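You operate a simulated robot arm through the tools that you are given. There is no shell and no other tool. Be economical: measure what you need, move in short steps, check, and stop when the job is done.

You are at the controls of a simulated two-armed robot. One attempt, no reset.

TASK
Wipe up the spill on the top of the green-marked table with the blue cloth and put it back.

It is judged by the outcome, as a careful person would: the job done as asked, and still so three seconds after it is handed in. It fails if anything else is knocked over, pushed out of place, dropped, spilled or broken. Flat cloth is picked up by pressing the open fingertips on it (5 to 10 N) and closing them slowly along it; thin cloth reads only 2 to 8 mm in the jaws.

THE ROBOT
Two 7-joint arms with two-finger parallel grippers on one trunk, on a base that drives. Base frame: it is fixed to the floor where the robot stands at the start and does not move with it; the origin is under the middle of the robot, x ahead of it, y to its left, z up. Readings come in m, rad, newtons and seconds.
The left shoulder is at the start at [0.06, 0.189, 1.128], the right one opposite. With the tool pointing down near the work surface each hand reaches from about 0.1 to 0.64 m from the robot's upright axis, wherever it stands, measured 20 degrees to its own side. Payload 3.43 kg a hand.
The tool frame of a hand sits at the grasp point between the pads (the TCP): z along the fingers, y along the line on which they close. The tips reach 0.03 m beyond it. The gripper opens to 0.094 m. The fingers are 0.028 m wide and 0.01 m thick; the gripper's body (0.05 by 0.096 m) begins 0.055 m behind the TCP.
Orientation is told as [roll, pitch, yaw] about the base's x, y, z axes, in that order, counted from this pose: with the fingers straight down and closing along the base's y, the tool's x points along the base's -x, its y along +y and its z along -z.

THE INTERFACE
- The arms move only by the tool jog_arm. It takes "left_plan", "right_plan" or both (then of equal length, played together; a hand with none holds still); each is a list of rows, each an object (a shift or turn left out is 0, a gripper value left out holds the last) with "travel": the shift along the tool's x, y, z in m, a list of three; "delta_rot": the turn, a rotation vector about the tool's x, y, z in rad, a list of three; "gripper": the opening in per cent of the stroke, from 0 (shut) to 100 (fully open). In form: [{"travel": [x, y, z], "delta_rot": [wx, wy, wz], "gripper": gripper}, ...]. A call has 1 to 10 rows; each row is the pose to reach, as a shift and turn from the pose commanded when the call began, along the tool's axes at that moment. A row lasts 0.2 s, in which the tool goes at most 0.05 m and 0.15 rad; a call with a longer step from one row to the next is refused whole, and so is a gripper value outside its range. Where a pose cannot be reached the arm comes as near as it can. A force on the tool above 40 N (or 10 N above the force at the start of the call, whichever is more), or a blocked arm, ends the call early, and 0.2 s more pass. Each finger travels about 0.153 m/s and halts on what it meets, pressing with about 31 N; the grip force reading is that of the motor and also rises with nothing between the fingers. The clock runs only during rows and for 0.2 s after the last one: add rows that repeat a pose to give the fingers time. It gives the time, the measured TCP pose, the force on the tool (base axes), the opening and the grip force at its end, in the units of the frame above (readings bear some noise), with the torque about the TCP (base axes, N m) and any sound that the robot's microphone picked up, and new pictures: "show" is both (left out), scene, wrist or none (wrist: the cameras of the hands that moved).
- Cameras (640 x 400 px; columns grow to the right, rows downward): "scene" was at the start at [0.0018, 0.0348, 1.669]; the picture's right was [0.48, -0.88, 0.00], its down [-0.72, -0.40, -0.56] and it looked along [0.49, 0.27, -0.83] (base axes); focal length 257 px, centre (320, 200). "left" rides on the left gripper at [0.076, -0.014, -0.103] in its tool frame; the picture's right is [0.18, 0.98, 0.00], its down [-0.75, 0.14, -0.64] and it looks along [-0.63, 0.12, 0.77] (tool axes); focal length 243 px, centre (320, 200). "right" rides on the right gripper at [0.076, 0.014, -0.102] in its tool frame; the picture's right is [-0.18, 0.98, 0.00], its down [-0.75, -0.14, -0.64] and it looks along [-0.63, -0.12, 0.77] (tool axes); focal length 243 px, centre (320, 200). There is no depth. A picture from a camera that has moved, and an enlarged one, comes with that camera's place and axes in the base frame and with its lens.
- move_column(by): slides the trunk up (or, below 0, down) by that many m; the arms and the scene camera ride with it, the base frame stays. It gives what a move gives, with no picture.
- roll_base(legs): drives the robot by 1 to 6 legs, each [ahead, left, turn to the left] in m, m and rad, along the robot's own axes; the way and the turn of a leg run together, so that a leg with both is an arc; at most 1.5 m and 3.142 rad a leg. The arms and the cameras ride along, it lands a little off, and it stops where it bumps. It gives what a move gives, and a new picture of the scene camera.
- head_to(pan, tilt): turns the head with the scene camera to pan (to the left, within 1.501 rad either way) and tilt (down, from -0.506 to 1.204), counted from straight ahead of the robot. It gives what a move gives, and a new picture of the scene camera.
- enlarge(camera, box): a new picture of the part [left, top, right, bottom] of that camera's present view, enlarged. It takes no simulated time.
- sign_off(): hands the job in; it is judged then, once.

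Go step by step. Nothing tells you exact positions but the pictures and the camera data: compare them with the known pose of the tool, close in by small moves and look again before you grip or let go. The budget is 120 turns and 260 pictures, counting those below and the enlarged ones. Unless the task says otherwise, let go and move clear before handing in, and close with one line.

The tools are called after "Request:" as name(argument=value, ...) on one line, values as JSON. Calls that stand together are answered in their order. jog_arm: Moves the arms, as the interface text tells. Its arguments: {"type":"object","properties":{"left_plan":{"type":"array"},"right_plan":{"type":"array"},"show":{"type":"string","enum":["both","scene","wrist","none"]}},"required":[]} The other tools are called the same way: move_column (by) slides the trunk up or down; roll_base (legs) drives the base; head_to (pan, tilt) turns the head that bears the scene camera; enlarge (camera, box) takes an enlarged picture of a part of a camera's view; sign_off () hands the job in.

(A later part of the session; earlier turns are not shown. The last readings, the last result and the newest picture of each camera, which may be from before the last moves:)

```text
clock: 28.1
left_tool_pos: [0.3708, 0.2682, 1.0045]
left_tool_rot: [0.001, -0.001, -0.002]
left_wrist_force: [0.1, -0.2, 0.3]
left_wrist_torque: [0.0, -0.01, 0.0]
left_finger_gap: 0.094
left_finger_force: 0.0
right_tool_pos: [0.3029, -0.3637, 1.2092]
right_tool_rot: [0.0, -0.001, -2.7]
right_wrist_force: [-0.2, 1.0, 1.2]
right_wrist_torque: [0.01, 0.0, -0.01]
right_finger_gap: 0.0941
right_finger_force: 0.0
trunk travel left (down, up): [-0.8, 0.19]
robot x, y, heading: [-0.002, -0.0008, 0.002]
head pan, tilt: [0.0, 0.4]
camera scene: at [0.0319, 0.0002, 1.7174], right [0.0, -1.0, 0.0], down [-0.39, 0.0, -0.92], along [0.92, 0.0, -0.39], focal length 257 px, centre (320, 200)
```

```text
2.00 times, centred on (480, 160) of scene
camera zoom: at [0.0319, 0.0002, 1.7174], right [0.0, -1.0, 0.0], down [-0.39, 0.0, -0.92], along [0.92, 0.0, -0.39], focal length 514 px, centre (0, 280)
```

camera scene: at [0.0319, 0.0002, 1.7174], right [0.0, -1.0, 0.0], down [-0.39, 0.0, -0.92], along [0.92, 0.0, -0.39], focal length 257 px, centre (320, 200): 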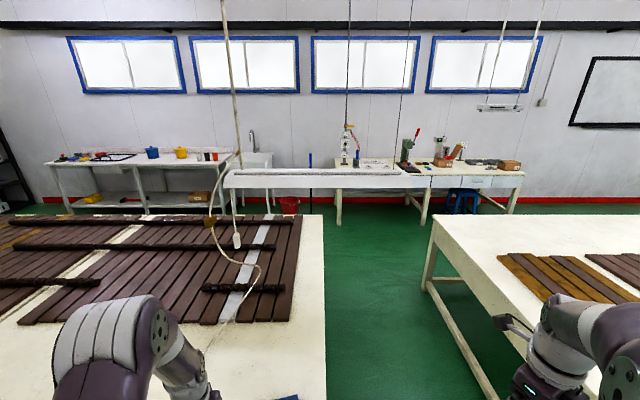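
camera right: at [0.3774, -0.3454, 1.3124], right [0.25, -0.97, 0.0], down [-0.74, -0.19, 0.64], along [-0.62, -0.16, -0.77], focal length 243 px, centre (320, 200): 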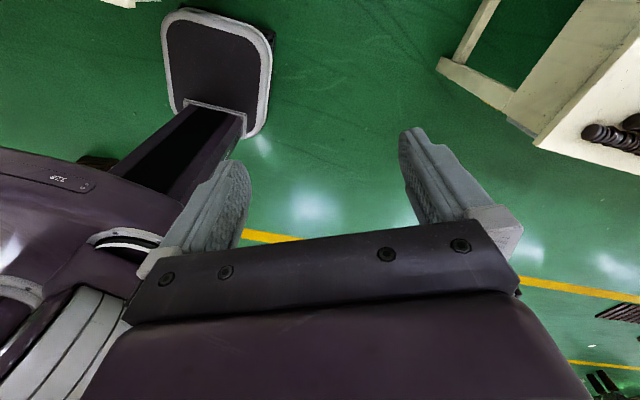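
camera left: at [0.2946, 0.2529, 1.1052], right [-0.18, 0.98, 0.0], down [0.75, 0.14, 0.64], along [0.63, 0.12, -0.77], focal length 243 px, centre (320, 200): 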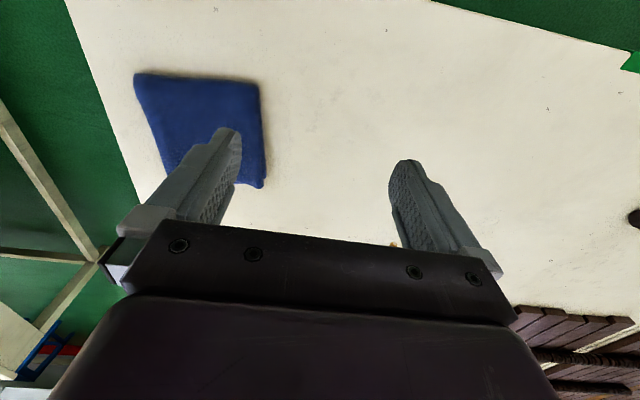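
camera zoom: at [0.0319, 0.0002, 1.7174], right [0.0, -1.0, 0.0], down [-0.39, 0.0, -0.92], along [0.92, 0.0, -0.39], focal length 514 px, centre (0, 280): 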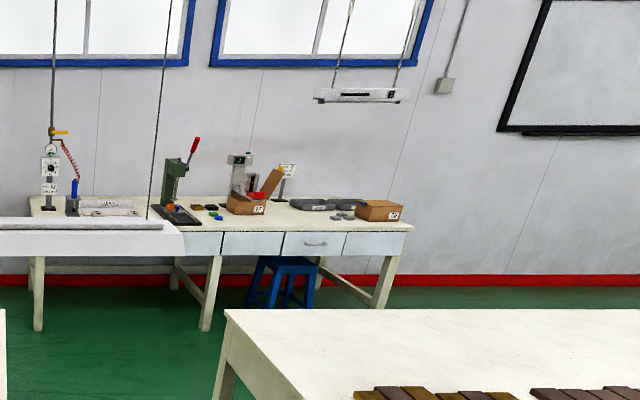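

Green marks only this table, so its spill must be subtle. I'll scan the top at close range with the left wrist camera, starting further forward.

Request:
jog_arm(left_plan=[{"travel": [-0.03, 0.03, -0.01]}, {"travel": [-0.06, 0.06, -0.02]}, {"travel": [-0.09, 0.09, -0.03]}, {"travel": [-0.11, 0.12, -0.03]}, {"travel": [-0.13, 0.15, -0.03]}, {"travel": [-0.13, 0.18, -0.03]}], show="wrist")

Request:
enlarge(camera="left", box=[100, 0, 420, 200])

Request:
enlarge(camera="left", box=[360, 0, 640, 175])

Request:
head_to(pan=0.0, tilt=1.1)

Request:
enlarge(camera="scene", box=[160, 60, 400, 260])

```text
clock: 29.5
left_tool_pos: [0.5012, 0.4502, 1.0327]
left_tool_rot: [-0.002, -0.001, 0.0]
left_wrist_force: [0.6, -0.4, 0.9]
left_wrist_torque: [0.01, 0.01, -0.01]
left_finger_gap: 0.0942
left_finger_force: 0.0
right_tool_pos: [0.3023, -0.3621, 1.2096]
right_tool_rot: [0.002, -0.001, -2.7]
right_wrist_force: [-0.5, 0.1, 1.4]
right_wrist_torque: [-0.01, 0.0, 0.01]
right_finger_gap: 0.0942
right_finger_force: 0.0
trunk travel left (down, up): [-0.8, 0.19]
robot x, y, heading: [0.0005, -0.0022, 0.002]
head pan, tilt: [0.0, 0.4]
camera left: at [0.4239, 0.4351, 1.1332], right [-0.18, 0.98, 0.0], down [0.75, 0.14, 0.64], along [0.63, 0.12, -0.77], focal length 243 px, centre (320, 200)
```

left: 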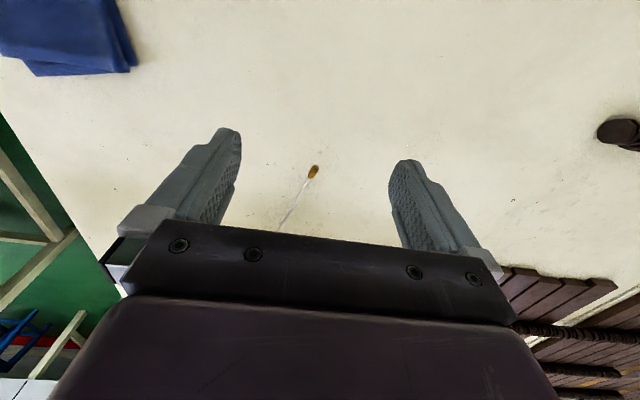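

```text
2.00 times, centred on (260, 100) of left
camera zoom: at [0.4239, 0.4351, 1.1332], right [-0.18, 0.98, 0.0], down [0.75, 0.14, 0.64], along [0.63, 0.12, -0.77], focal length 485 px, centre (440, 400)
```

zoom: 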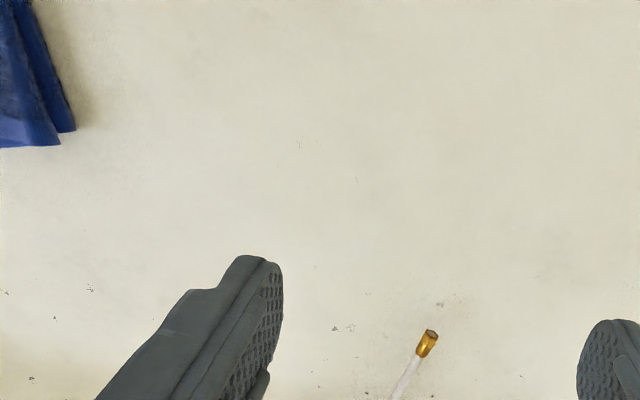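

```text
2.29 times, centred on (500, 88) of left
camera zoom: at [0.4239, 0.4351, 1.1332], right [-0.18, 0.98, 0.0], down [0.75, 0.14, 0.64], along [0.63, 0.12, -0.77], focal length 555 px, centre (-91, 457)
```

zoom: 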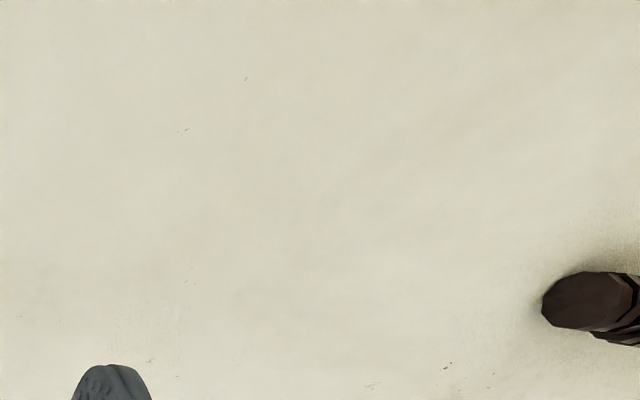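

```text
clock: 30.5
left_tool_pos: [0.5012, 0.4483, 1.0322]
left_tool_rot: [-0.001, 0.0, 0.001]
left_wrist_force: [0.1, -0.3, -0.4]
left_wrist_torque: [0.0, -0.03, 0.02]
left_finger_gap: 0.094
left_finger_force: 0.1
right_tool_pos: [0.3025, -0.3631, 1.2101]
right_tool_rot: [0.0, 0.0, -2.701]
right_wrist_force: [-0.5, 0.6, -0.6]
right_wrist_torque: [-0.01, -0.03, -0.01]
right_finger_gap: 0.0939
right_finger_force: 0.0
trunk travel left (down, up): [-0.8, 0.19]
robot x, y, heading: [0.0013, 0.0026, -0.004]
head pan, tilt: [0.0, 1.1]
camera scene: at [0.0025, 0.0006, 1.6606], right [0.0, -1.0, 0.0], down [-0.89, 0.0, -0.45], along [0.45, 0.0, -0.89], focal length 257 px, centre (320, 200)
```

scene: 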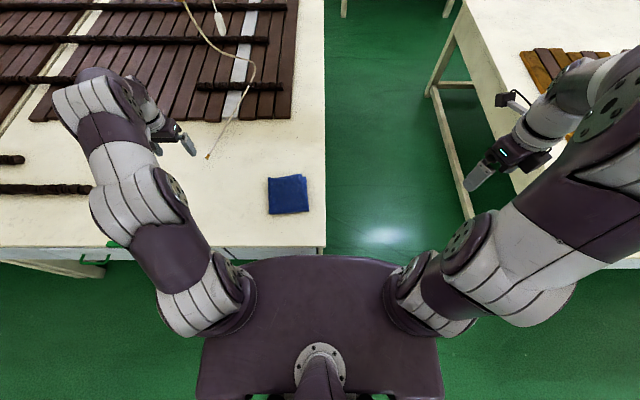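

```text
2.00 times, centred on (280, 160) of scene
camera zoom: at [0.0025, 0.0006, 1.6606], right [0.0, -1.0, 0.0], down [-0.89, 0.0, -0.45], along [0.45, 0.0, -0.89], focal length 514 px, centre (400, 280)
```

zoom: 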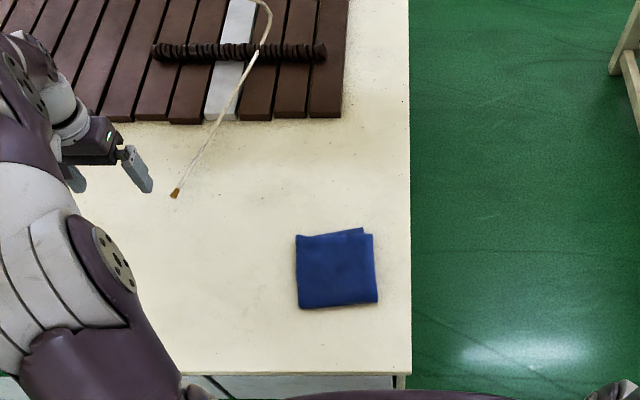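

This area is clean too. Next scan: further left by the wooden bars.

Request:
jog_arm(left_plan=[{"travel": [0.03, 0.03, -0.03]}, {"travel": [0.06, 0.06, -0.05]}, {"travel": [0.09, 0.09, -0.07]}, {"travel": [0.11, 0.13, -0.07]}, {"travel": [0.13, 0.17, -0.07]}, {"travel": [0.15, 0.2, -0.07]}], show="wrist")

Request:
enlarge(camera="left", box=[200, 0, 440, 200])

Request:
enlarge(camera="left", box=[400, 50, 640, 300])

Request:
head_to(pan=0.35, tilt=0.7)

Request:
enlarge(camera="scene", box=[200, 80, 460, 280])

```text
refused: row 1 steps farther than a row can; nothing moved
```

```text
2.00 times, centred on (320, 100) of left
camera zoom: at [0.424, 0.4339, 1.1332], right [-0.18, 0.98, 0.0], down [0.75, 0.14, 0.64], along [0.63, 0.12, -0.77], focal length 485 px, centre (320, 400)
```

zoom: 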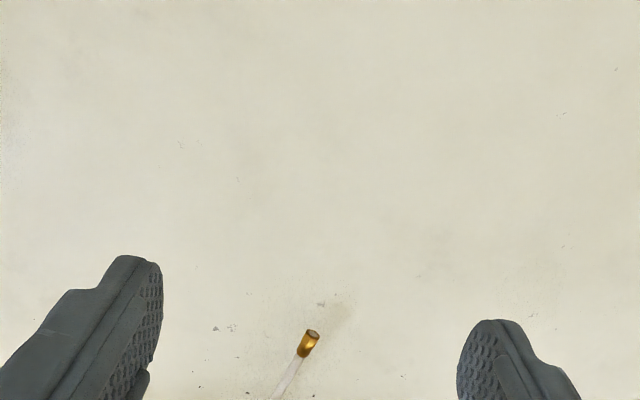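

```text
1.60 times, centred on (520, 175) of left
camera zoom: at [0.424, 0.4339, 1.1332], right [-0.18, 0.98, 0.0], down [0.75, 0.14, 0.64], along [0.63, 0.12, -0.77], focal length 388 px, centre (0, 240)
```

zoom: 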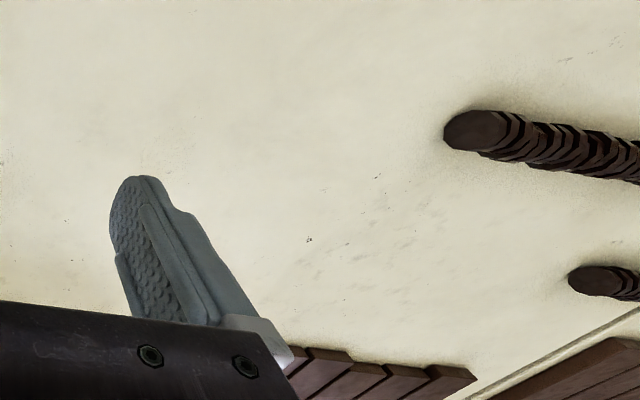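

```text
clock: 31.4
left_tool_pos: [0.501, 0.4482, 1.0324]
left_tool_rot: [0.001, 0.001, 0.001]
left_wrist_force: [-0.4, 0.1, -0.1]
left_wrist_torque: [-0.02, -0.01, 0.01]
left_finger_gap: 0.094
left_finger_force: 0.1
right_tool_pos: [0.3025, -0.3642, 1.2109]
right_tool_rot: [0.001, 0.0, -2.701]
right_wrist_force: [0.0, 0.5, -0.4]
right_wrist_torque: [0.0, 0.01, -0.01]
right_finger_gap: 0.0941
right_finger_force: 0.1
trunk travel left (down, up): [-0.8, 0.19]
robot x, y, heading: [0.0031, -0.002, -0.002]
head pan, tilt: [0.351, 0.7]
camera scene: at [0.0191, 0.0294, 1.6905], right [0.34, -0.94, 0.0], down [-0.61, -0.22, -0.76], along [0.72, 0.26, -0.64], focal length 257 px, centre (320, 200)
```

scene: 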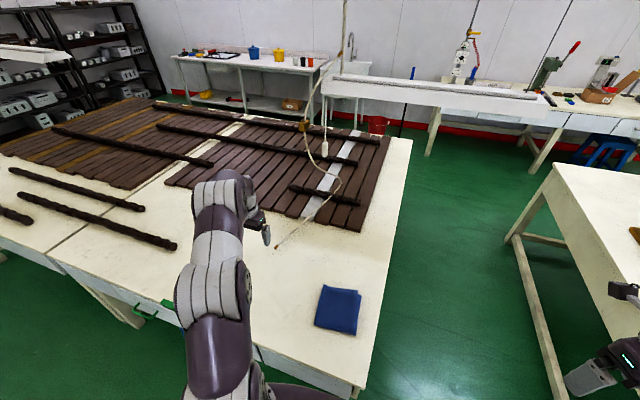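

```text
2.00 times, centred on (330, 180) of scene
camera zoom: at [0.0191, 0.0294, 1.6905], right [0.34, -0.94, 0.0], down [-0.61, -0.22, -0.76], along [0.72, 0.26, -0.64], focal length 514 px, centre (300, 240)
```

zoom: 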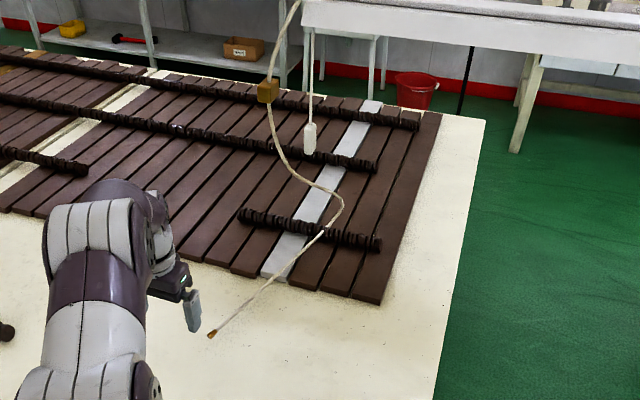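

Still nothing. The part of the room straight behind is unseen, so I'll turn in place to the left (hands well above everything) and look.

Request:
roll_base(legs=[[0, 0, 1.2]])

Request:
head_to(pan=1.5, tilt=0.4)

Request:
enlarge(camera="scene", box=[0, 80, 320, 280])

Request:
enlarge(camera="scene", box=[320, 80, 640, 280])

```text
clock: 33.8
left_tool_pos: [0.0537, 0.648, 1.0336]
left_tool_rot: [0.0, -0.002, 0.74]
left_wrist_force: [0.1, 0.0, 0.2]
left_wrist_torque: [0.01, -0.04, 0.0]
left_finger_gap: 0.0939
left_finger_force: 0.0
right_tool_pos: [0.455, -0.0853, 1.21]
right_tool_rot: [0.001, 0.002, -1.956]
right_wrist_force: [0.0, -0.3, 0.5]
right_wrist_torque: [0.01, -0.05, -0.02]
right_finger_gap: 0.094
right_finger_force: 0.2
trunk travel left (down, up): [-0.8, 0.19]
robot x, y, heading: [-0.0076, -0.0165, 0.742]
head pan, tilt: [0.351, 0.7]
stopped in leg 1: the robot was blocked; the commanded pose is now the measured one
camera scene: at [-0.0185, 0.0146, 1.6906], right [0.89, -0.46, 0.0], down [-0.29, -0.57, -0.77], along [0.35, 0.68, -0.64], focal length 257 px, centre (320, 200)
```

scene: 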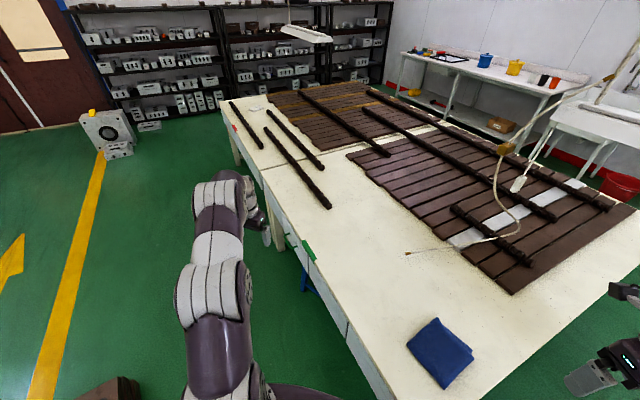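

```text
clock: 35.2
left_tool_pos: [0.0557, 0.6503, 1.0326]
left_tool_rot: [0.0, 0.0, 0.744]
left_wrist_force: [0.2, -0.2, 0.5]
left_wrist_torque: [-0.01, 0.01, -0.01]
left_finger_gap: 0.0941
left_finger_force: 0.0
right_tool_pos: [0.4581, -0.082, 1.2091]
right_tool_rot: [0.001, -0.001, -1.956]
right_wrist_force: [-0.7, 1.1, 0.4]
right_wrist_torque: [0.01, 0.0, 0.01]
right_finger_gap: 0.0942
right_finger_force: 0.0
trunk travel left (down, up): [-0.8, 0.19]
robot x, y, heading: [-0.0107, -0.0193, 0.744]
head pan, tilt: [1.499, 0.4]
camera scene: at [-0.1126, 0.0142, 1.7174], right [0.78, 0.62, 0.0], down [0.24, -0.31, -0.92], along [-0.57, 0.72, -0.39], focal length 257 px, centre (320, 200)
```

scene: 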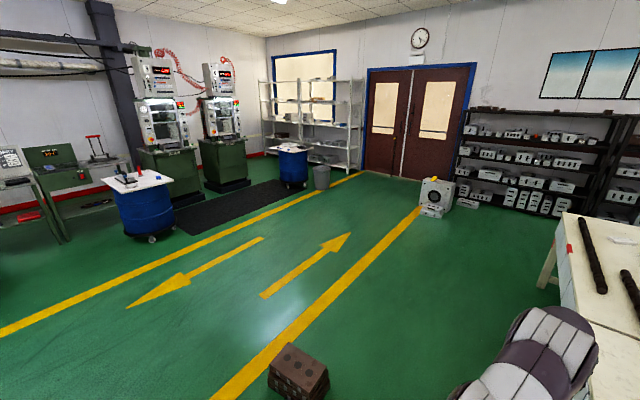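

```text
2.00 times, centred on (160, 180) of scene
camera zoom: at [-0.1126, 0.0142, 1.7174], right [0.78, 0.62, 0.0], down [0.24, -0.31, -0.92], along [-0.57, 0.72, -0.39], focal length 514 px, centre (640, 240)
```

zoom: 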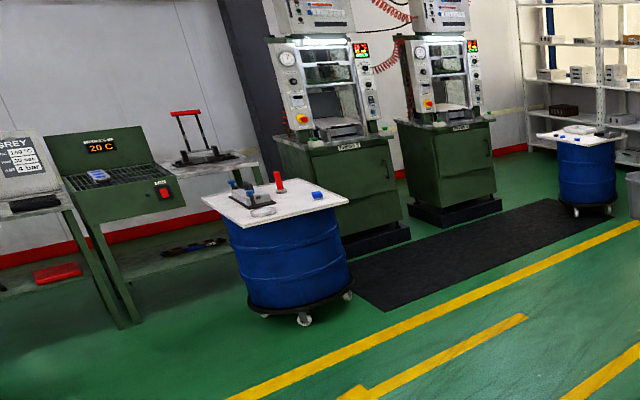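

```text
2.00 times, centred on (480, 180) of scene
camera zoom: at [-0.1126, 0.0142, 1.7174], right [0.78, 0.62, 0.0], down [0.24, -0.31, -0.92], along [-0.57, 0.72, -0.39], focal length 514 px, centre (0, 240)
```

zoom: 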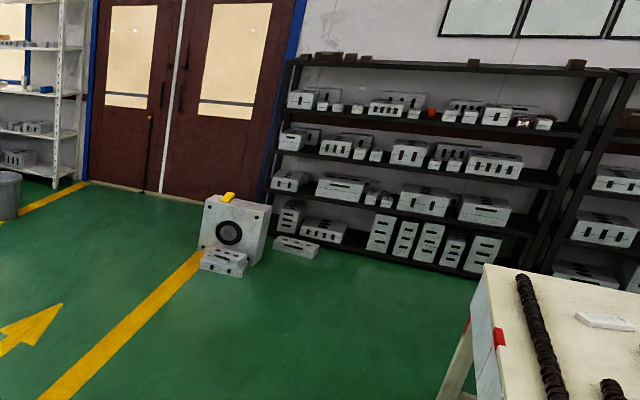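

The turn was blocked partway, and nothing behind is a green-marked table. From this heading the whole green table is unobstructed, so I'll inspect it in tiles before turning back.

Request:
head_to(pan=0.1, tilt=0.85)

Request:
enlarge(camera="scene", box=[180, 40, 380, 165])

Request:
enlarge(camera="scene", box=[240, 140, 480, 290])

Request:
enlarge(camera="scene", box=[380, 90, 620, 240])

Request:
head_to(pan=0.9, tilt=1.2)

```text
clock: 36.7
left_tool_pos: [0.0548, 0.6503, 1.0327]
left_tool_rot: [0.001, 0.001, 0.743]
left_wrist_force: [-0.5, -0.7, -0.8]
left_wrist_torque: [-0.01, 0.03, 0.02]
left_finger_gap: 0.0939
left_finger_force: 0.0
right_tool_pos: [0.4584, -0.0835, 1.2101]
right_tool_rot: [0.0, 0.001, -1.957]
right_wrist_force: [-0.2, 0.1, 0.2]
right_wrist_torque: [0.01, -0.04, -0.01]
right_finger_gap: 0.0938
right_finger_force: 0.1
trunk travel left (down, up): [-0.8, 0.19]
robot x, y, heading: [-0.0095, -0.0172, 0.744]
head pan, tilt: [0.099, 0.85]
camera scene: at [-0.0033, -0.0003, 1.6783], right [0.75, -0.67, 0.0], down [-0.5, -0.56, -0.66], along [0.44, 0.49, -0.75], focal length 257 px, centre (320, 200)
```

scene: 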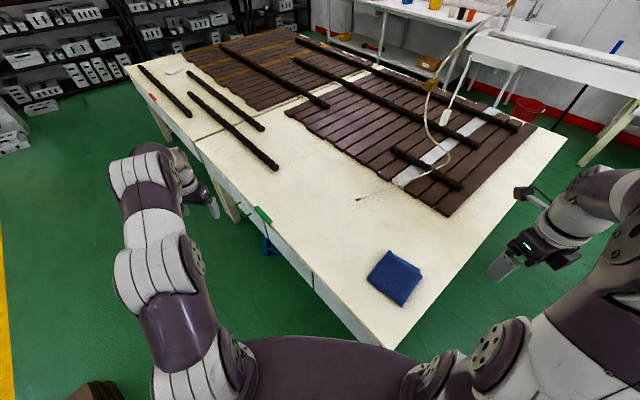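

```text
3.20 times, centred on (280, 102) of scene
camera zoom: at [-0.0033, -0.0003, 1.6783], right [0.75, -0.67, 0.0], down [-0.5, -0.56, -0.66], along [0.44, 0.49, -0.75], focal length 822 px, centre (448, 512)
```

zoom: 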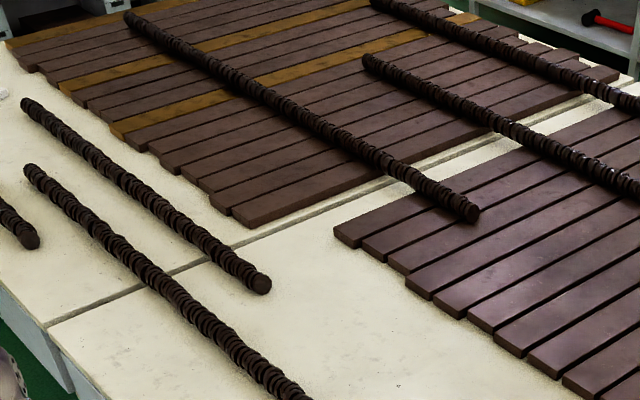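

```text
2.67 times, centred on (360, 215) of scene
camera zoom: at [-0.0033, -0.0003, 1.6783], right [0.75, -0.67, 0.0], down [-0.5, -0.56, -0.66], along [0.44, 0.49, -0.75], focal length 685 px, centre (213, 160)
```

zoom: 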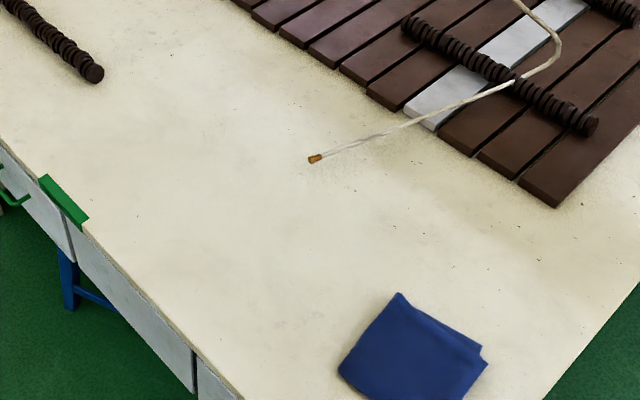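

```text
2.67 times, centred on (500, 165) of scene
camera zoom: at [-0.0033, -0.0003, 1.6783], right [0.75, -0.67, 0.0], down [-0.5, -0.56, -0.66], along [0.44, 0.49, -0.75], focal length 685 px, centre (-160, 293)
```

zoom: 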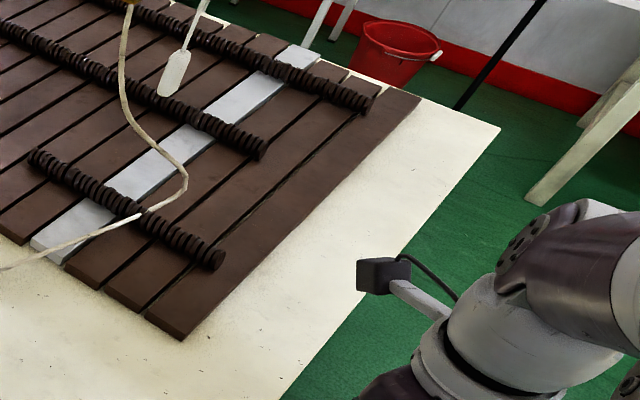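

```text
clock: 37.9
left_tool_pos: [0.055, 0.6508, 1.0317]
left_tool_rot: [0.0, 0.0, 0.744]
left_wrist_force: [-0.5, 0.3, 0.2]
left_wrist_torque: [0.01, -0.01, 0.01]
left_finger_gap: 0.094
left_finger_force: 0.1
right_tool_pos: [0.4574, -0.0823, 1.2089]
right_tool_rot: [0.0, -0.001, -1.958]
right_wrist_force: [0.5, -0.3, 0.2]
right_wrist_torque: [0.02, 0.0, 0.03]
right_finger_gap: 0.0944
right_finger_force: 0.1
trunk travel left (down, up): [-0.8, 0.19]
robot x, y, heading: [-0.0116, -0.0193, 0.739]
head pan, tilt: [0.901, 1.201]
camera scene: at [-0.0593, -0.0028, 1.6546], right [1.0, 0.07, 0.0], down [0.07, -0.93, -0.36], along [-0.03, 0.36, -0.93], focal length 257 px, centre (320, 200)
```

scene: 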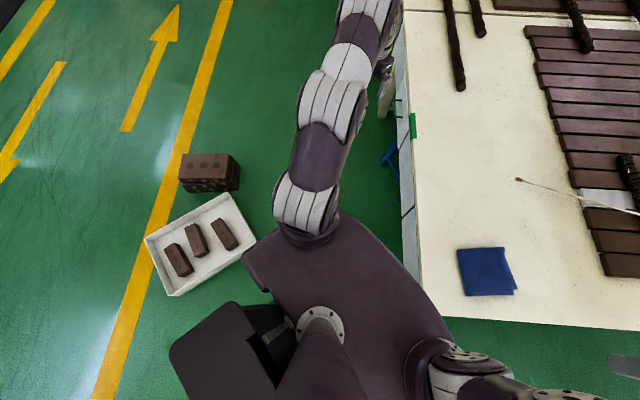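

The only candidate left is a faint tan area near the lower end of the boards (about x 0.7, y 0.25). I'll turn back to the start heading and look at it closely.

Request:
roll_base(legs=[[0, 0, -0.74]])

Request:
head_to(pan=0.1, tilt=0.9)

Request:
enlarge(camera="scene", box=[200, 90, 360, 190])

```text
clock: 40.2
left_tool_pos: [0.4928, 0.4281, 1.0322]
left_tool_rot: [-0.001, -0.001, -0.004]
left_wrist_force: [0.5, -0.6, 0.2]
left_wrist_torque: [-0.01, -0.02, 0.03]
left_finger_gap: 0.0941
left_finger_force: 0.1
right_tool_pos: [0.2896, -0.3843, 1.2088]
right_tool_rot: [-0.001, -0.001, -2.703]
right_wrist_force: [-1.0, 0.7, -0.3]
right_wrist_torque: [-0.01, 0.0, -0.02]
right_finger_gap: 0.094
right_finger_force: 0.1
trunk travel left (down, up): [-0.8, 0.19]
robot x, y, heading: [-0.0106, -0.0181, -0.004]
head pan, tilt: [0.901, 1.201]
camera scene: at [-0.0361, 0.0259, 1.6546], right [0.78, -0.62, 0.0], down [-0.58, -0.73, -0.36], along [0.23, 0.28, -0.93], focal length 257 px, centre (320, 200)
```

scene: 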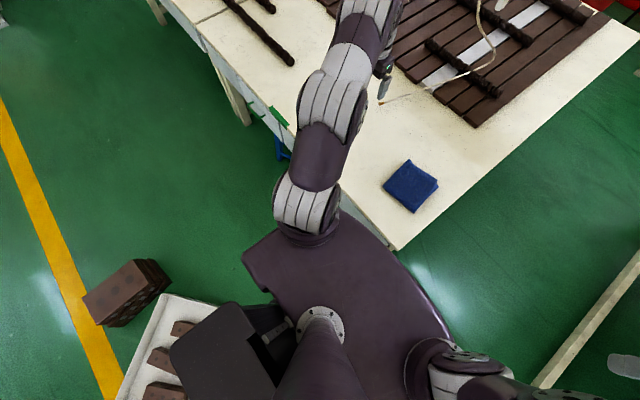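

```text
clock: 41.4
left_tool_pos: [0.4929, 0.4282, 1.0322]
left_tool_rot: [-0.001, 0.0, -0.004]
left_wrist_force: [1.0, -0.8, 0.3]
left_wrist_torque: [-0.02, -0.01, -0.01]
left_finger_gap: 0.094
left_finger_force: 0.0
right_tool_pos: [0.2894, -0.3839, 1.2102]
right_tool_rot: [-0.001, 0.0, -2.705]
right_wrist_force: [-0.1, -1.3, -0.8]
right_wrist_torque: [0.0, -0.03, 0.0]
right_finger_gap: 0.094
right_finger_force: 0.1
trunk travel left (down, up): [-0.8, 0.19]
robot x, y, heading: [-0.0131, -0.0183, -0.004]
head pan, tilt: [0.099, 0.901]
camera scene: at [0.0041, -0.0106, 1.6744], right [0.1, -1.0, 0.0], down [-0.78, -0.08, -0.62], along [0.62, 0.06, -0.78], focal length 257 px, centre (320, 200)
```

scene: 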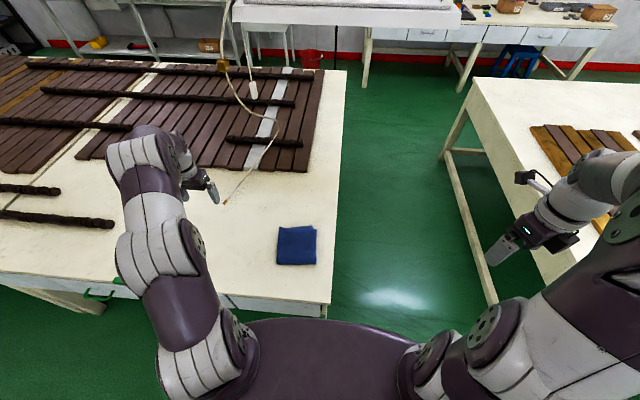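

```text
4.00 times, centred on (280, 140) of scene
camera zoom: at [0.0041, -0.0106, 1.6744], right [0.1, -1.0, 0.0], down [-0.78, -0.08, -0.62], along [0.62, 0.06, -0.78], focal length 1028 px, centre (480, 440)
```

zoom: 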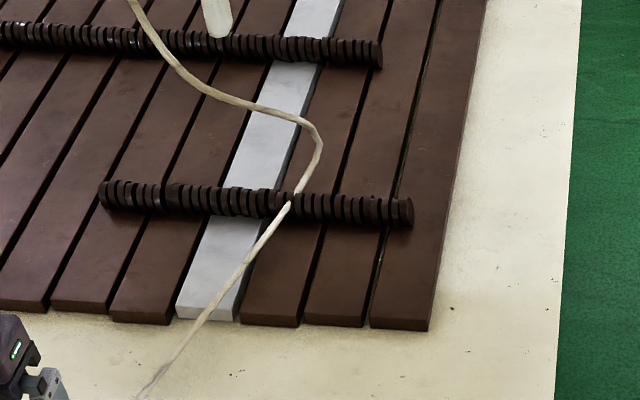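

No spill there either. I'll go low over the faint blotches left of the cloth with the left camera for a truly close view.

Request:
jog_arm(left_plan=[{"travel": [0.03, -0.03, 0.02]}, {"travel": [0.06, -0.05, 0.04]}, {"travel": [0.08, -0.08, 0.06]}, {"travel": [0.1, -0.1, 0.08]}, {"travel": [0.1, -0.1, 0.11]}, {"travel": [0.1, -0.1, 0.13]}], show="both")

Request:
enlarge(camera="left", box=[180, 0, 420, 150])

```text
clock: 42.8
left_tool_pos: [0.3898, 0.3285, 0.9002]
left_tool_rot: [0.002, 0.001, -0.005]
left_wrist_force: [0.6, 0.5, 0.0]
left_wrist_torque: [0.01, 0.02, 0.0]
left_finger_gap: 0.094
left_finger_force: 0.1
right_tool_pos: [0.2907, -0.3837, 1.2093]
right_tool_rot: [0.0, 0.001, -2.704]
right_wrist_force: [-0.9, -0.5, -0.3]
right_wrist_torque: [-0.01, 0.02, -0.02]
right_finger_gap: 0.094
right_finger_force: 0.1
trunk travel left (down, up): [-0.8, 0.19]
robot x, y, heading: [-0.0087, -0.0185, -0.003]
head pan, tilt: [0.099, 0.901]
camera scene: at [0.0045, -0.0105, 1.6744], right [0.1, -1.0, 0.0], down [-0.78, -0.07, -0.62], along [0.62, 0.06, -0.78], focal length 257 px, centre (320, 200)
camera left: at [0.3139, 0.3136, 1.0021], right [-0.18, 0.98, 0.0], down [0.75, 0.14, 0.64], along [0.63, 0.12, -0.77], focal length 243 px, centre (320, 200)
```

scene: 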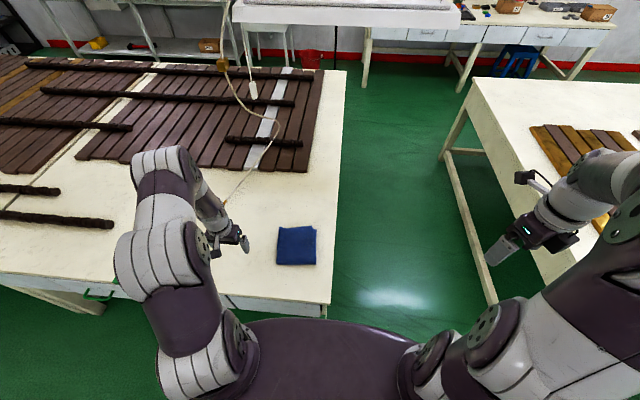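
left: 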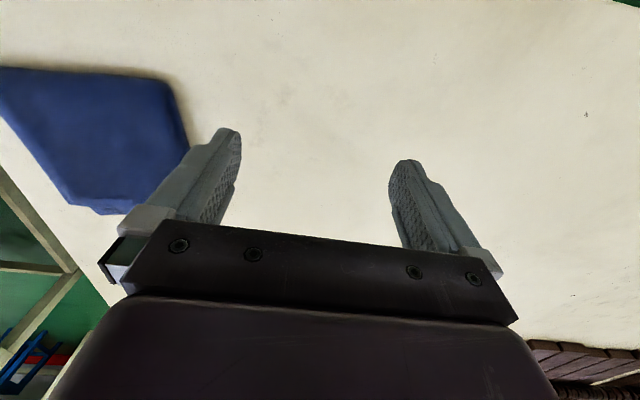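

```text
2.67 times, centred on (300, 75) of left
camera zoom: at [0.3139, 0.3136, 1.0021], right [-0.18, 0.98, 0.0], down [0.75, 0.14, 0.64], along [0.63, 0.12, -0.77], focal length 647 px, centre (373, 533)
```

zoom: 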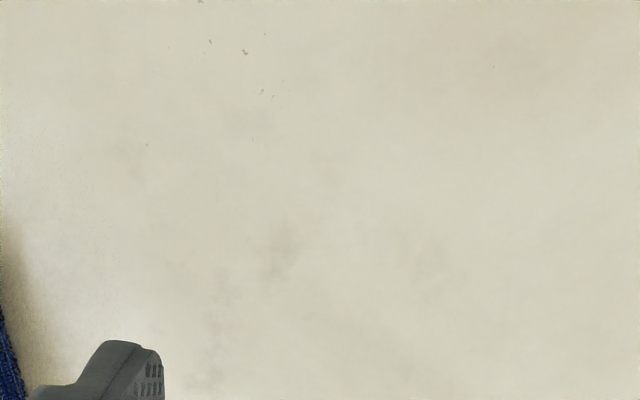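

Those blotches really are only wear, so the one unseen place on this table is under the cloth. From two views the cloth is at about x 0.40–0.55, y 0.05–0.20, top z≈0.775; I bring the left hand above its middle.

Request:
jog_arm(left_plan=[{"travel": [-0.02, -0.04, 0]}, {"travel": [-0.04, -0.08, 0]}, {"travel": [-0.06, -0.12, 0]}, {"travel": [-0.08, -0.16, 0.0]}, {"travel": [-0.085, -0.2, 0.02]}, {"travel": [-0.085, -0.2015, 0.05]}], show="both")

```text
clock: 44.2
left_tool_pos: [0.4785, 0.1272, 0.8531]
left_tool_rot: [0.0, 0.0, -0.004]
left_wrist_force: [-0.4, -0.3, -0.4]
left_wrist_torque: [0.0, 0.02, 0.01]
left_finger_gap: 0.0941
left_finger_force: 0.0
right_tool_pos: [0.2905, -0.3838, 1.2098]
right_tool_rot: [0.0, -0.001, -2.703]
right_wrist_force: [1.2, -0.2, -1.6]
right_wrist_torque: [-0.03, -0.02, 0.04]
right_finger_gap: 0.094
right_finger_force: 0.1
trunk travel left (down, up): [-0.8, 0.19]
robot x, y, heading: [-0.0089, -0.0188, -0.004]
head pan, tilt: [0.099, 0.901]
camera scene: at [0.0051, -0.0097, 1.6744], right [0.1, -1.0, 0.0], down [-0.78, -0.08, -0.62], along [0.62, 0.06, -0.78], focal length 257 px, centre (320, 200)
camera left: at [0.4007, 0.1122, 0.9536], right [-0.18, 0.98, 0.0], down [0.75, 0.14, 0.64], along [0.63, 0.11, -0.77], focal length 243 px, centre (320, 200)
```

scene: 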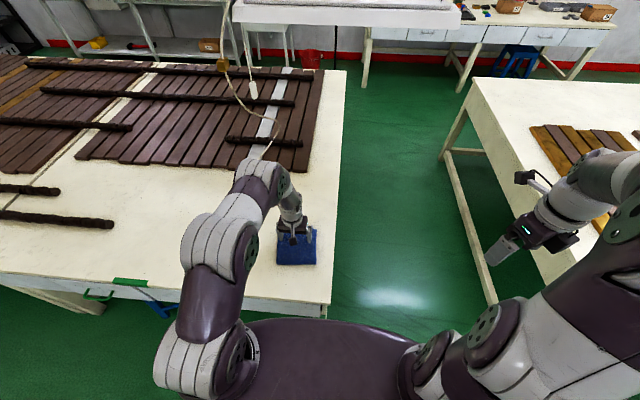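
left: 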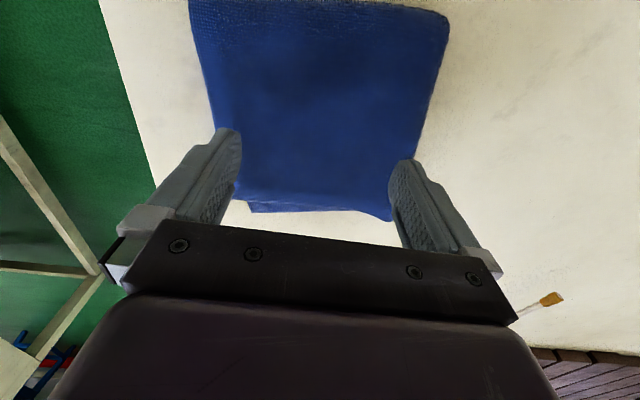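

The fingertips are aligned over the middle of the cloth. I lower to touch it gently, watching the force.

Request:
jog_arm(left_plan=[{"travel": [0, 0, 0.015]}, {"travel": [0, 0, 0.03]}, {"travel": [0, 0, 0.038]}, {"travel": [0, 0, 0.044]}], show="none")

```text
clock: 45.2
left_tool_pos: [0.4767, 0.1269, 0.8083]
left_tool_rot: [0.0, -0.002, -0.004]
left_wrist_force: [0.1, -0.2, 6.5]
left_wrist_torque: [-0.03, 0.01, -0.01]
left_finger_gap: 0.0935
left_finger_force: 0.1
right_tool_pos: [0.2887, -0.3848, 1.2099]
right_tool_rot: [-0.001, 0.0, -2.704]
right_wrist_force: [1.1, -0.2, 0.3]
right_wrist_torque: [0.03, 0.01, 0.0]
right_finger_gap: 0.0939
right_finger_force: 0.1
trunk travel left (down, up): [-0.8, 0.19]
robot x, y, heading: [-0.0115, -0.0149, 0.0]
head pan, tilt: [0.099, 0.901]
```

6.5 N of contact: right in the range. Now closing slowly along the cloth.

Request:
jog_arm(left_plan=[{"gripper": 92}, {"gripper": 84}, {"gripper": 76}, {"gripper": 68}, {"gripper": 60}, {"gripper": 52}, {"gripper": 44}, {"gripper": 36}, {"gripper": 28}, {"gripper": 20}], show="none")

Request:
jog_arm(left_plan=[{"gripper": 14}, {"gripper": 8}, {"gripper": 3}, {"gripper": 0}, {"gripper": 0}, {"gripper": 0}], show="wrist")

```text
clock: 47.4
left_tool_pos: [0.4759, 0.126, 0.808]
left_tool_rot: [0.0, 0.001, -0.006]
left_wrist_force: [-0.3, -1.1, 6.5]
left_wrist_torque: [-0.02, -0.06, 0.1]
left_finger_gap: 0.0204
left_finger_force: 30.9
right_tool_pos: [0.2896, -0.3852, 1.21]
right_tool_rot: [0.0, 0.0, -2.704]
right_wrist_force: [0.4, 0.4, 0.0]
right_wrist_torque: [-0.01, -0.01, -0.03]
right_finger_gap: 0.094
right_finger_force: 0.1
trunk travel left (down, up): [-0.8, 0.19]
robot x, y, heading: [-0.0077, -0.0182, -0.003]
head pan, tilt: [0.099, 0.901]
```

```text
clock: 48.8
left_tool_pos: [0.476, 0.1265, 0.8085]
left_tool_rot: [0.0, 0.002, -0.003]
left_wrist_force: [-0.5, -0.2, 6.6]
left_wrist_torque: [0.0, 0.0, 0.06]
left_finger_gap: 0.0203
left_finger_force: 30.8
right_tool_pos: [0.2906, -0.3841, 1.209]
right_tool_rot: [-0.001, 0.001, -2.702]
right_wrist_force: [-0.1, 0.3, -0.2]
right_wrist_torque: [-0.01, 0.02, 0.0]
right_finger_gap: 0.0939
right_finger_force: 0.0
trunk travel left (down, up): [-0.8, 0.19]
robot x, y, heading: [-0.0112, -0.0199, -0.001]
head pan, tilt: [0.099, 0.901]
camera left: at [0.3992, 0.112, 0.9096], right [-0.18, 0.98, 0.0], down [0.75, 0.14, 0.64], along [0.63, 0.12, -0.77], focal length 243 px, centre (320, 200)
```

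left: 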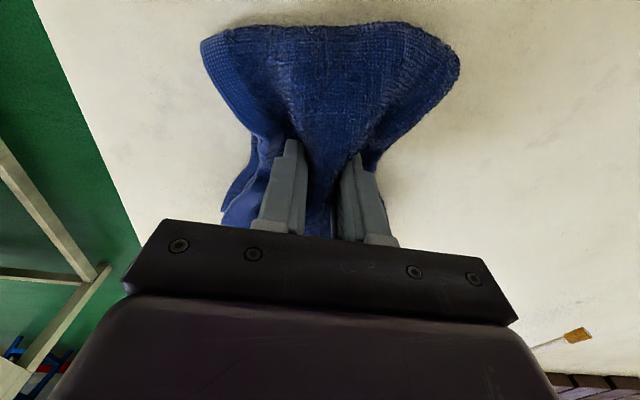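

The cloth is gripped (gap 20 mm of bunched cloth). I lift it and look underneath and around.

Request:
jog_arm(left_plan=[{"travel": [0, 0, -0.03]}, {"travel": [0, 0, -0.06]}, {"travel": [0, 0, -0.1]}, {"travel": [0.0, 0.03, -0.13]}, {"travel": [0, 0.07, -0.15]}, {"travel": [0, 0.11, -0.15]}, {"travel": [0, 0.15, -0.15]}, {"travel": [0, 0.19, -0.15]}], show="both")

Request:
enlarge(camera="scene", box=[220, 180, 360, 290])

```text
clock: 50.6
left_tool_pos: [0.4771, 0.3166, 0.9591]
left_tool_rot: [-0.001, 0.002, -0.005]
left_wrist_force: [0.2, 0.1, -0.1]
left_wrist_torque: [0.03, 0.0, 0.0]
left_finger_gap: 0.0196
left_finger_force: 30.9
right_tool_pos: [0.2898, -0.3825, 1.2103]
right_tool_rot: [-0.001, 0.0, -2.703]
right_wrist_force: [0.7, -0.8, 0.5]
right_wrist_torque: [-0.01, -0.01, -0.01]
right_finger_gap: 0.0943
right_finger_force: 0.0
trunk travel left (down, up): [-0.8, 0.19]
robot x, y, heading: [-0.0038, -0.0192, -0.006]
head pan, tilt: [0.099, 0.901]
camera scene: at [0.0041, -0.0092, 1.6744], right [0.1, -1.0, 0.0], down [-0.78, -0.08, -0.62], along [0.62, 0.06, -0.78], focal length 257 px, centre (320, 200)
camera left: at [0.4, 0.3031, 1.0602], right [-0.18, 0.98, 0.0], down [0.75, 0.14, 0.64], along [0.63, 0.11, -0.77], focal length 243 px, centre (320, 200)
```

scene: 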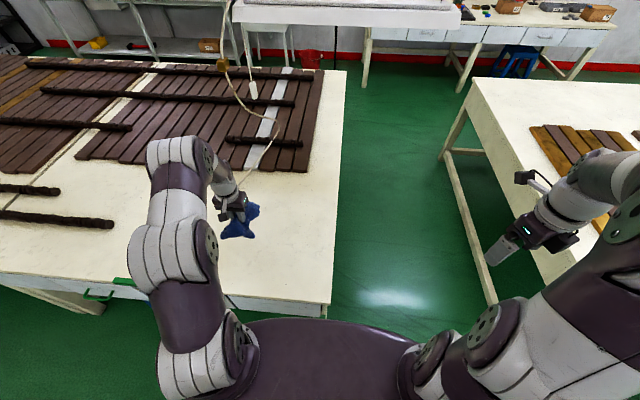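
left: 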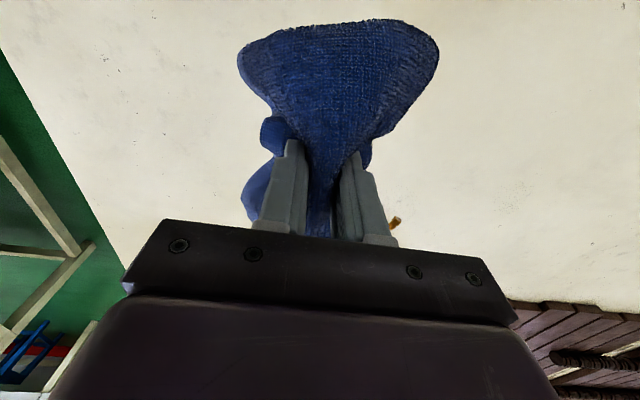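

```text
3.64 times, centred on (290, 235) of scene
camera zoom: at [0.0041, -0.0092, 1.6744], right [0.1, -1.0, 0.0], down [-0.78, -0.08, -0.62], along [0.62, 0.06, -0.78], focal length 934 px, centre (429, 73)
```

zoom: 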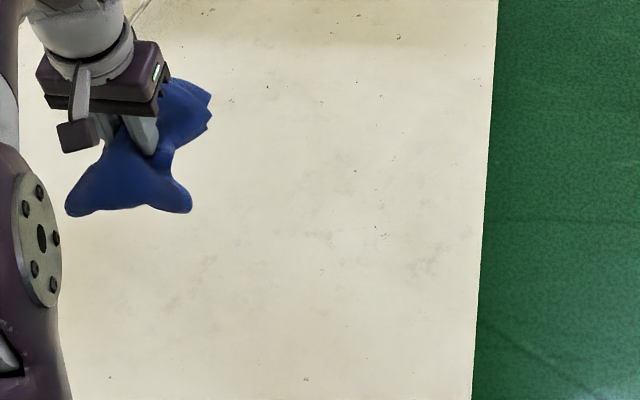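

Nothing under the cloth. I'll raise the trunk for a steeper view and check the rest of the top, especially the far right strip.

Request:
move_column(by=0.18)

Request:
head_to(pan=0.1, tilt=0.6)

Request:
enlarge(camera="scene", box=[270, 110, 370, 240])

Request:
enlarge(camera="scene", box=[100, 110, 300, 235])

```text
clock: 52.6
left_tool_pos: [0.4775, 0.3162, 1.1397]
left_tool_rot: [0.001, -0.001, -0.005]
left_wrist_force: [-0.1, 0.2, -0.9]
left_wrist_torque: [0.06, -0.01, 0.03]
left_finger_gap: 0.0195
left_finger_force: 31.1
right_tool_pos: [0.2905, -0.3837, 1.3898]
right_tool_rot: [0.0, 0.0, -2.703]
right_wrist_force: [-0.2, -0.1, 0.6]
right_wrist_torque: [0.01, 0.02, 0.03]
right_finger_gap: 0.0941
right_finger_force: 0.0
trunk travel left (down, up): [-0.98, 0.01]
robot x, y, heading: [-0.0087, -0.0158, -0.009]
head pan, tilt: [0.099, 0.901]
```

```text
clock: 53.4
left_tool_pos: [0.4779, 0.3158, 1.1398]
left_tool_rot: [0.003, 0.0, -0.005]
left_wrist_force: [-0.6, 0.4, -0.4]
left_wrist_torque: [0.02, -0.01, 0.07]
left_finger_gap: 0.0195
left_finger_force: 31.4
right_tool_pos: [0.2901, -0.3834, 1.3882]
right_tool_rot: [-0.001, 0.0, -2.703]
right_wrist_force: [0.2, -0.3, 0.0]
right_wrist_torque: [0.02, 0.03, 0.02]
right_finger_gap: 0.0939
right_finger_force: 0.1
trunk travel left (down, up): [-0.98, 0.01]
robot x, y, heading: [-0.0126, -0.0206, -0.002]
head pan, tilt: [0.099, 0.6]
camera scene: at [0.0171, -0.0095, 1.8791], right [0.1, -1.0, 0.0], down [-0.56, -0.05, -0.82], along [0.82, 0.08, -0.57], focal length 257 px, centre (320, 200)
```

scene: 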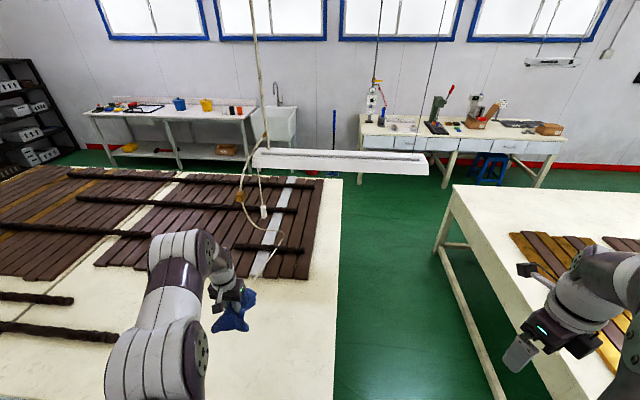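

```text
3.08 times, centred on (320, 175) of scene
camera zoom: at [0.0171, -0.0095, 1.8791], right [0.1, -1.0, 0.0], down [-0.56, -0.05, -0.82], along [0.82, 0.08, -0.57], focal length 791 px, centre (320, 277)
```

zoom: 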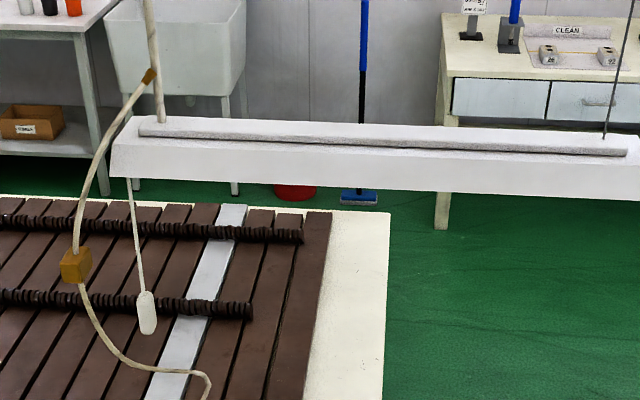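

```text
3.20 times, centred on (200, 172) of scene
camera zoom: at [0.0171, -0.0095, 1.8791], right [0.1, -1.0, 0.0], down [-0.56, -0.05, -0.82], along [0.82, 0.08, -0.57], focal length 822 px, centre (704, 288)
```

zoom: 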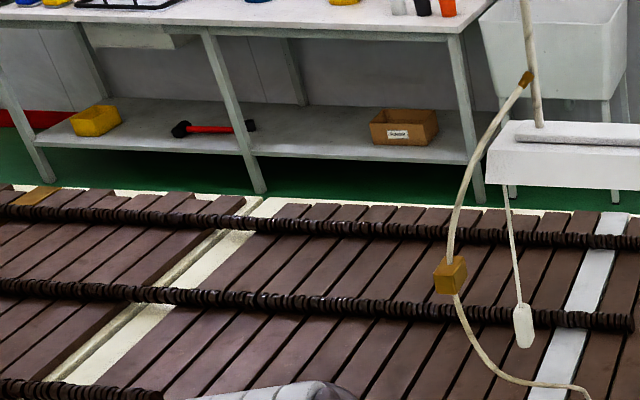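

A clear liquid might only show at a grazing angle. I'll tilt the free right hand so its camera looks flat across the table, then lower.

Request:
jog_arm(right_plan=[{"delta_rot": [0, 0.15, 0]}, {"delta_rot": [0, 0.3, 0]}, {"delta_rot": [0, 0.45, 0]}, {"delta_rot": [0, 0.6, 0]}, {"delta_rot": [0, 0.75, 0]}, {"delta_rot": [0, 0.9, 0]}, {"delta_rot": [0, 1.05, 0]}, {"delta_rot": [0, 1.2, 0]}, {"delta_rot": [0, 1.35, 0]}, {"delta_rot": [0, 1.5, 0]}], show="wrist")

```text
clock: 55.6
left_tool_pos: [0.4786, 0.3166, 1.1384]
left_tool_rot: [0.0, 0.002, -0.005]
left_wrist_force: [-0.1, -0.4, -0.7]
left_wrist_torque: [0.06, 0.03, 0.07]
left_finger_gap: 0.0193
left_finger_force: 30.9
right_tool_pos: [0.3852, -0.3386, 1.3799]
right_tool_rot: [0.054, 1.042, -2.705]
right_wrist_force: [0.7, 0.0, -1.0]
right_wrist_torque: [0.04, 0.01, -0.02]
right_finger_gap: 0.094
right_finger_force: 0.0
right hand out of reach, approached as far as the arm can: row 6, 7, 8, 9, 10
trunk travel left (down, up): [-0.98, 0.01]
robot x, y, heading: [-0.0101, -0.0167, -0.002]
head pan, tilt: [0.099, 0.6]
camera right: at [0.3434, -0.3689, 1.497], right [0.29, -0.95, -0.13], down [-0.91, -0.24, -0.33], along [0.28, 0.22, -0.93], focal length 243 px, centre (320, 200)
```

right: 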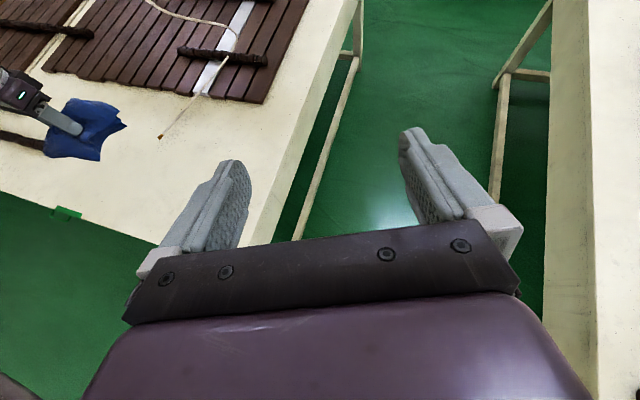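

The arm lets me see across; I'll lower the trunk again and bring this hand lower and flatter.

Request:
move_column(by=-0.18)

Request:
jog_arm(right_plan=[{"travel": [-0.025, 0, 0.0], "delta_rot": [0, 0.1, 0]}, {"travel": [-0.05, 0, 0.0], "delta_rot": [0, 0.2, 0]}, {"travel": [-0.075, 0, 0.0], "delta_rot": [0, 0.3, 0]}, {"travel": [-0.1, 0, 0.01], "delta_rot": [0, 0.4, 0]}, {"travel": [-0.125, 0, 0.02], "delta_rot": [0, 0.5, 0]}, {"travel": [-0.15, 0, 0.03], "delta_rot": [0, 0.6, 0]}, {"travel": [-0.17, 0, 0.04], "delta_rot": [0, 0.7, 0]}, {"travel": [-0.19, 0, 0.05], "delta_rot": [0, 0.8, 0]}], show="wrist")

```text
clock: 57.6
left_tool_pos: [0.4769, 0.3173, 0.9598]
left_tool_rot: [-0.001, 0.0, -0.006]
left_wrist_force: [0.6, 0.1, -0.8]
left_wrist_torque: [0.02, -0.01, 0.06]
left_finger_gap: 0.0193
left_finger_force: 31.0
right_tool_pos: [0.382, -0.3399, 1.2002]
right_tool_rot: [0.055, 1.044, -2.698]
right_wrist_force: [-0.3, -0.4, 0.4]
right_wrist_torque: [-0.01, -0.03, 0.03]
right_finger_gap: 0.0938
right_finger_force: 0.2
trunk travel left (down, up): [-0.8, 0.19]
robot x, y, heading: [-0.0086, -0.021, -0.005]
head pan, tilt: [0.099, 0.6]
```

```text
clock: 59.4
left_tool_pos: [0.4773, 0.3158, 0.9594]
left_tool_rot: [0.0, 0.003, -0.005]
left_wrist_force: [0.4, -0.2, -1.0]
left_wrist_torque: [0.03, 0.02, 0.07]
left_finger_gap: 0.0197
left_finger_force: 30.9
right_tool_pos: [0.4016, -0.363, 1.0561]
right_tool_rot: [-0.058, 1.142, -3.055]
right_wrist_force: [-0.2, -0.9, 0.0]
right_wrist_torque: [-0.01, -0.01, -0.04]
right_finger_gap: 0.0941
right_finger_force: 0.0
right hand out of reach, approached as far as the arm can: row 1, 2, 3, 4, 5, 6, 7, 8
trunk travel left (down, up): [-0.8, 0.19]
robot x, y, heading: [-0.0101, -0.0168, 0.001]
head pan, tilt: [0.099, 0.6]
camera right: at [0.3425, -0.3894, 1.1682], right [0.06, -0.98, -0.19], down [-0.91, 0.02, -0.41], along [0.41, 0.2, -0.89], focal length 243 px, centre (320, 200)
```

right: 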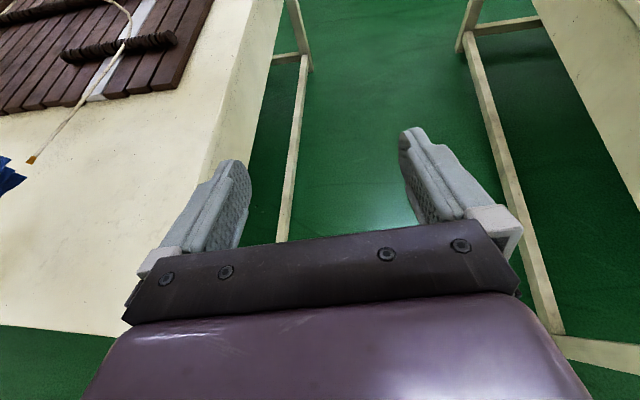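

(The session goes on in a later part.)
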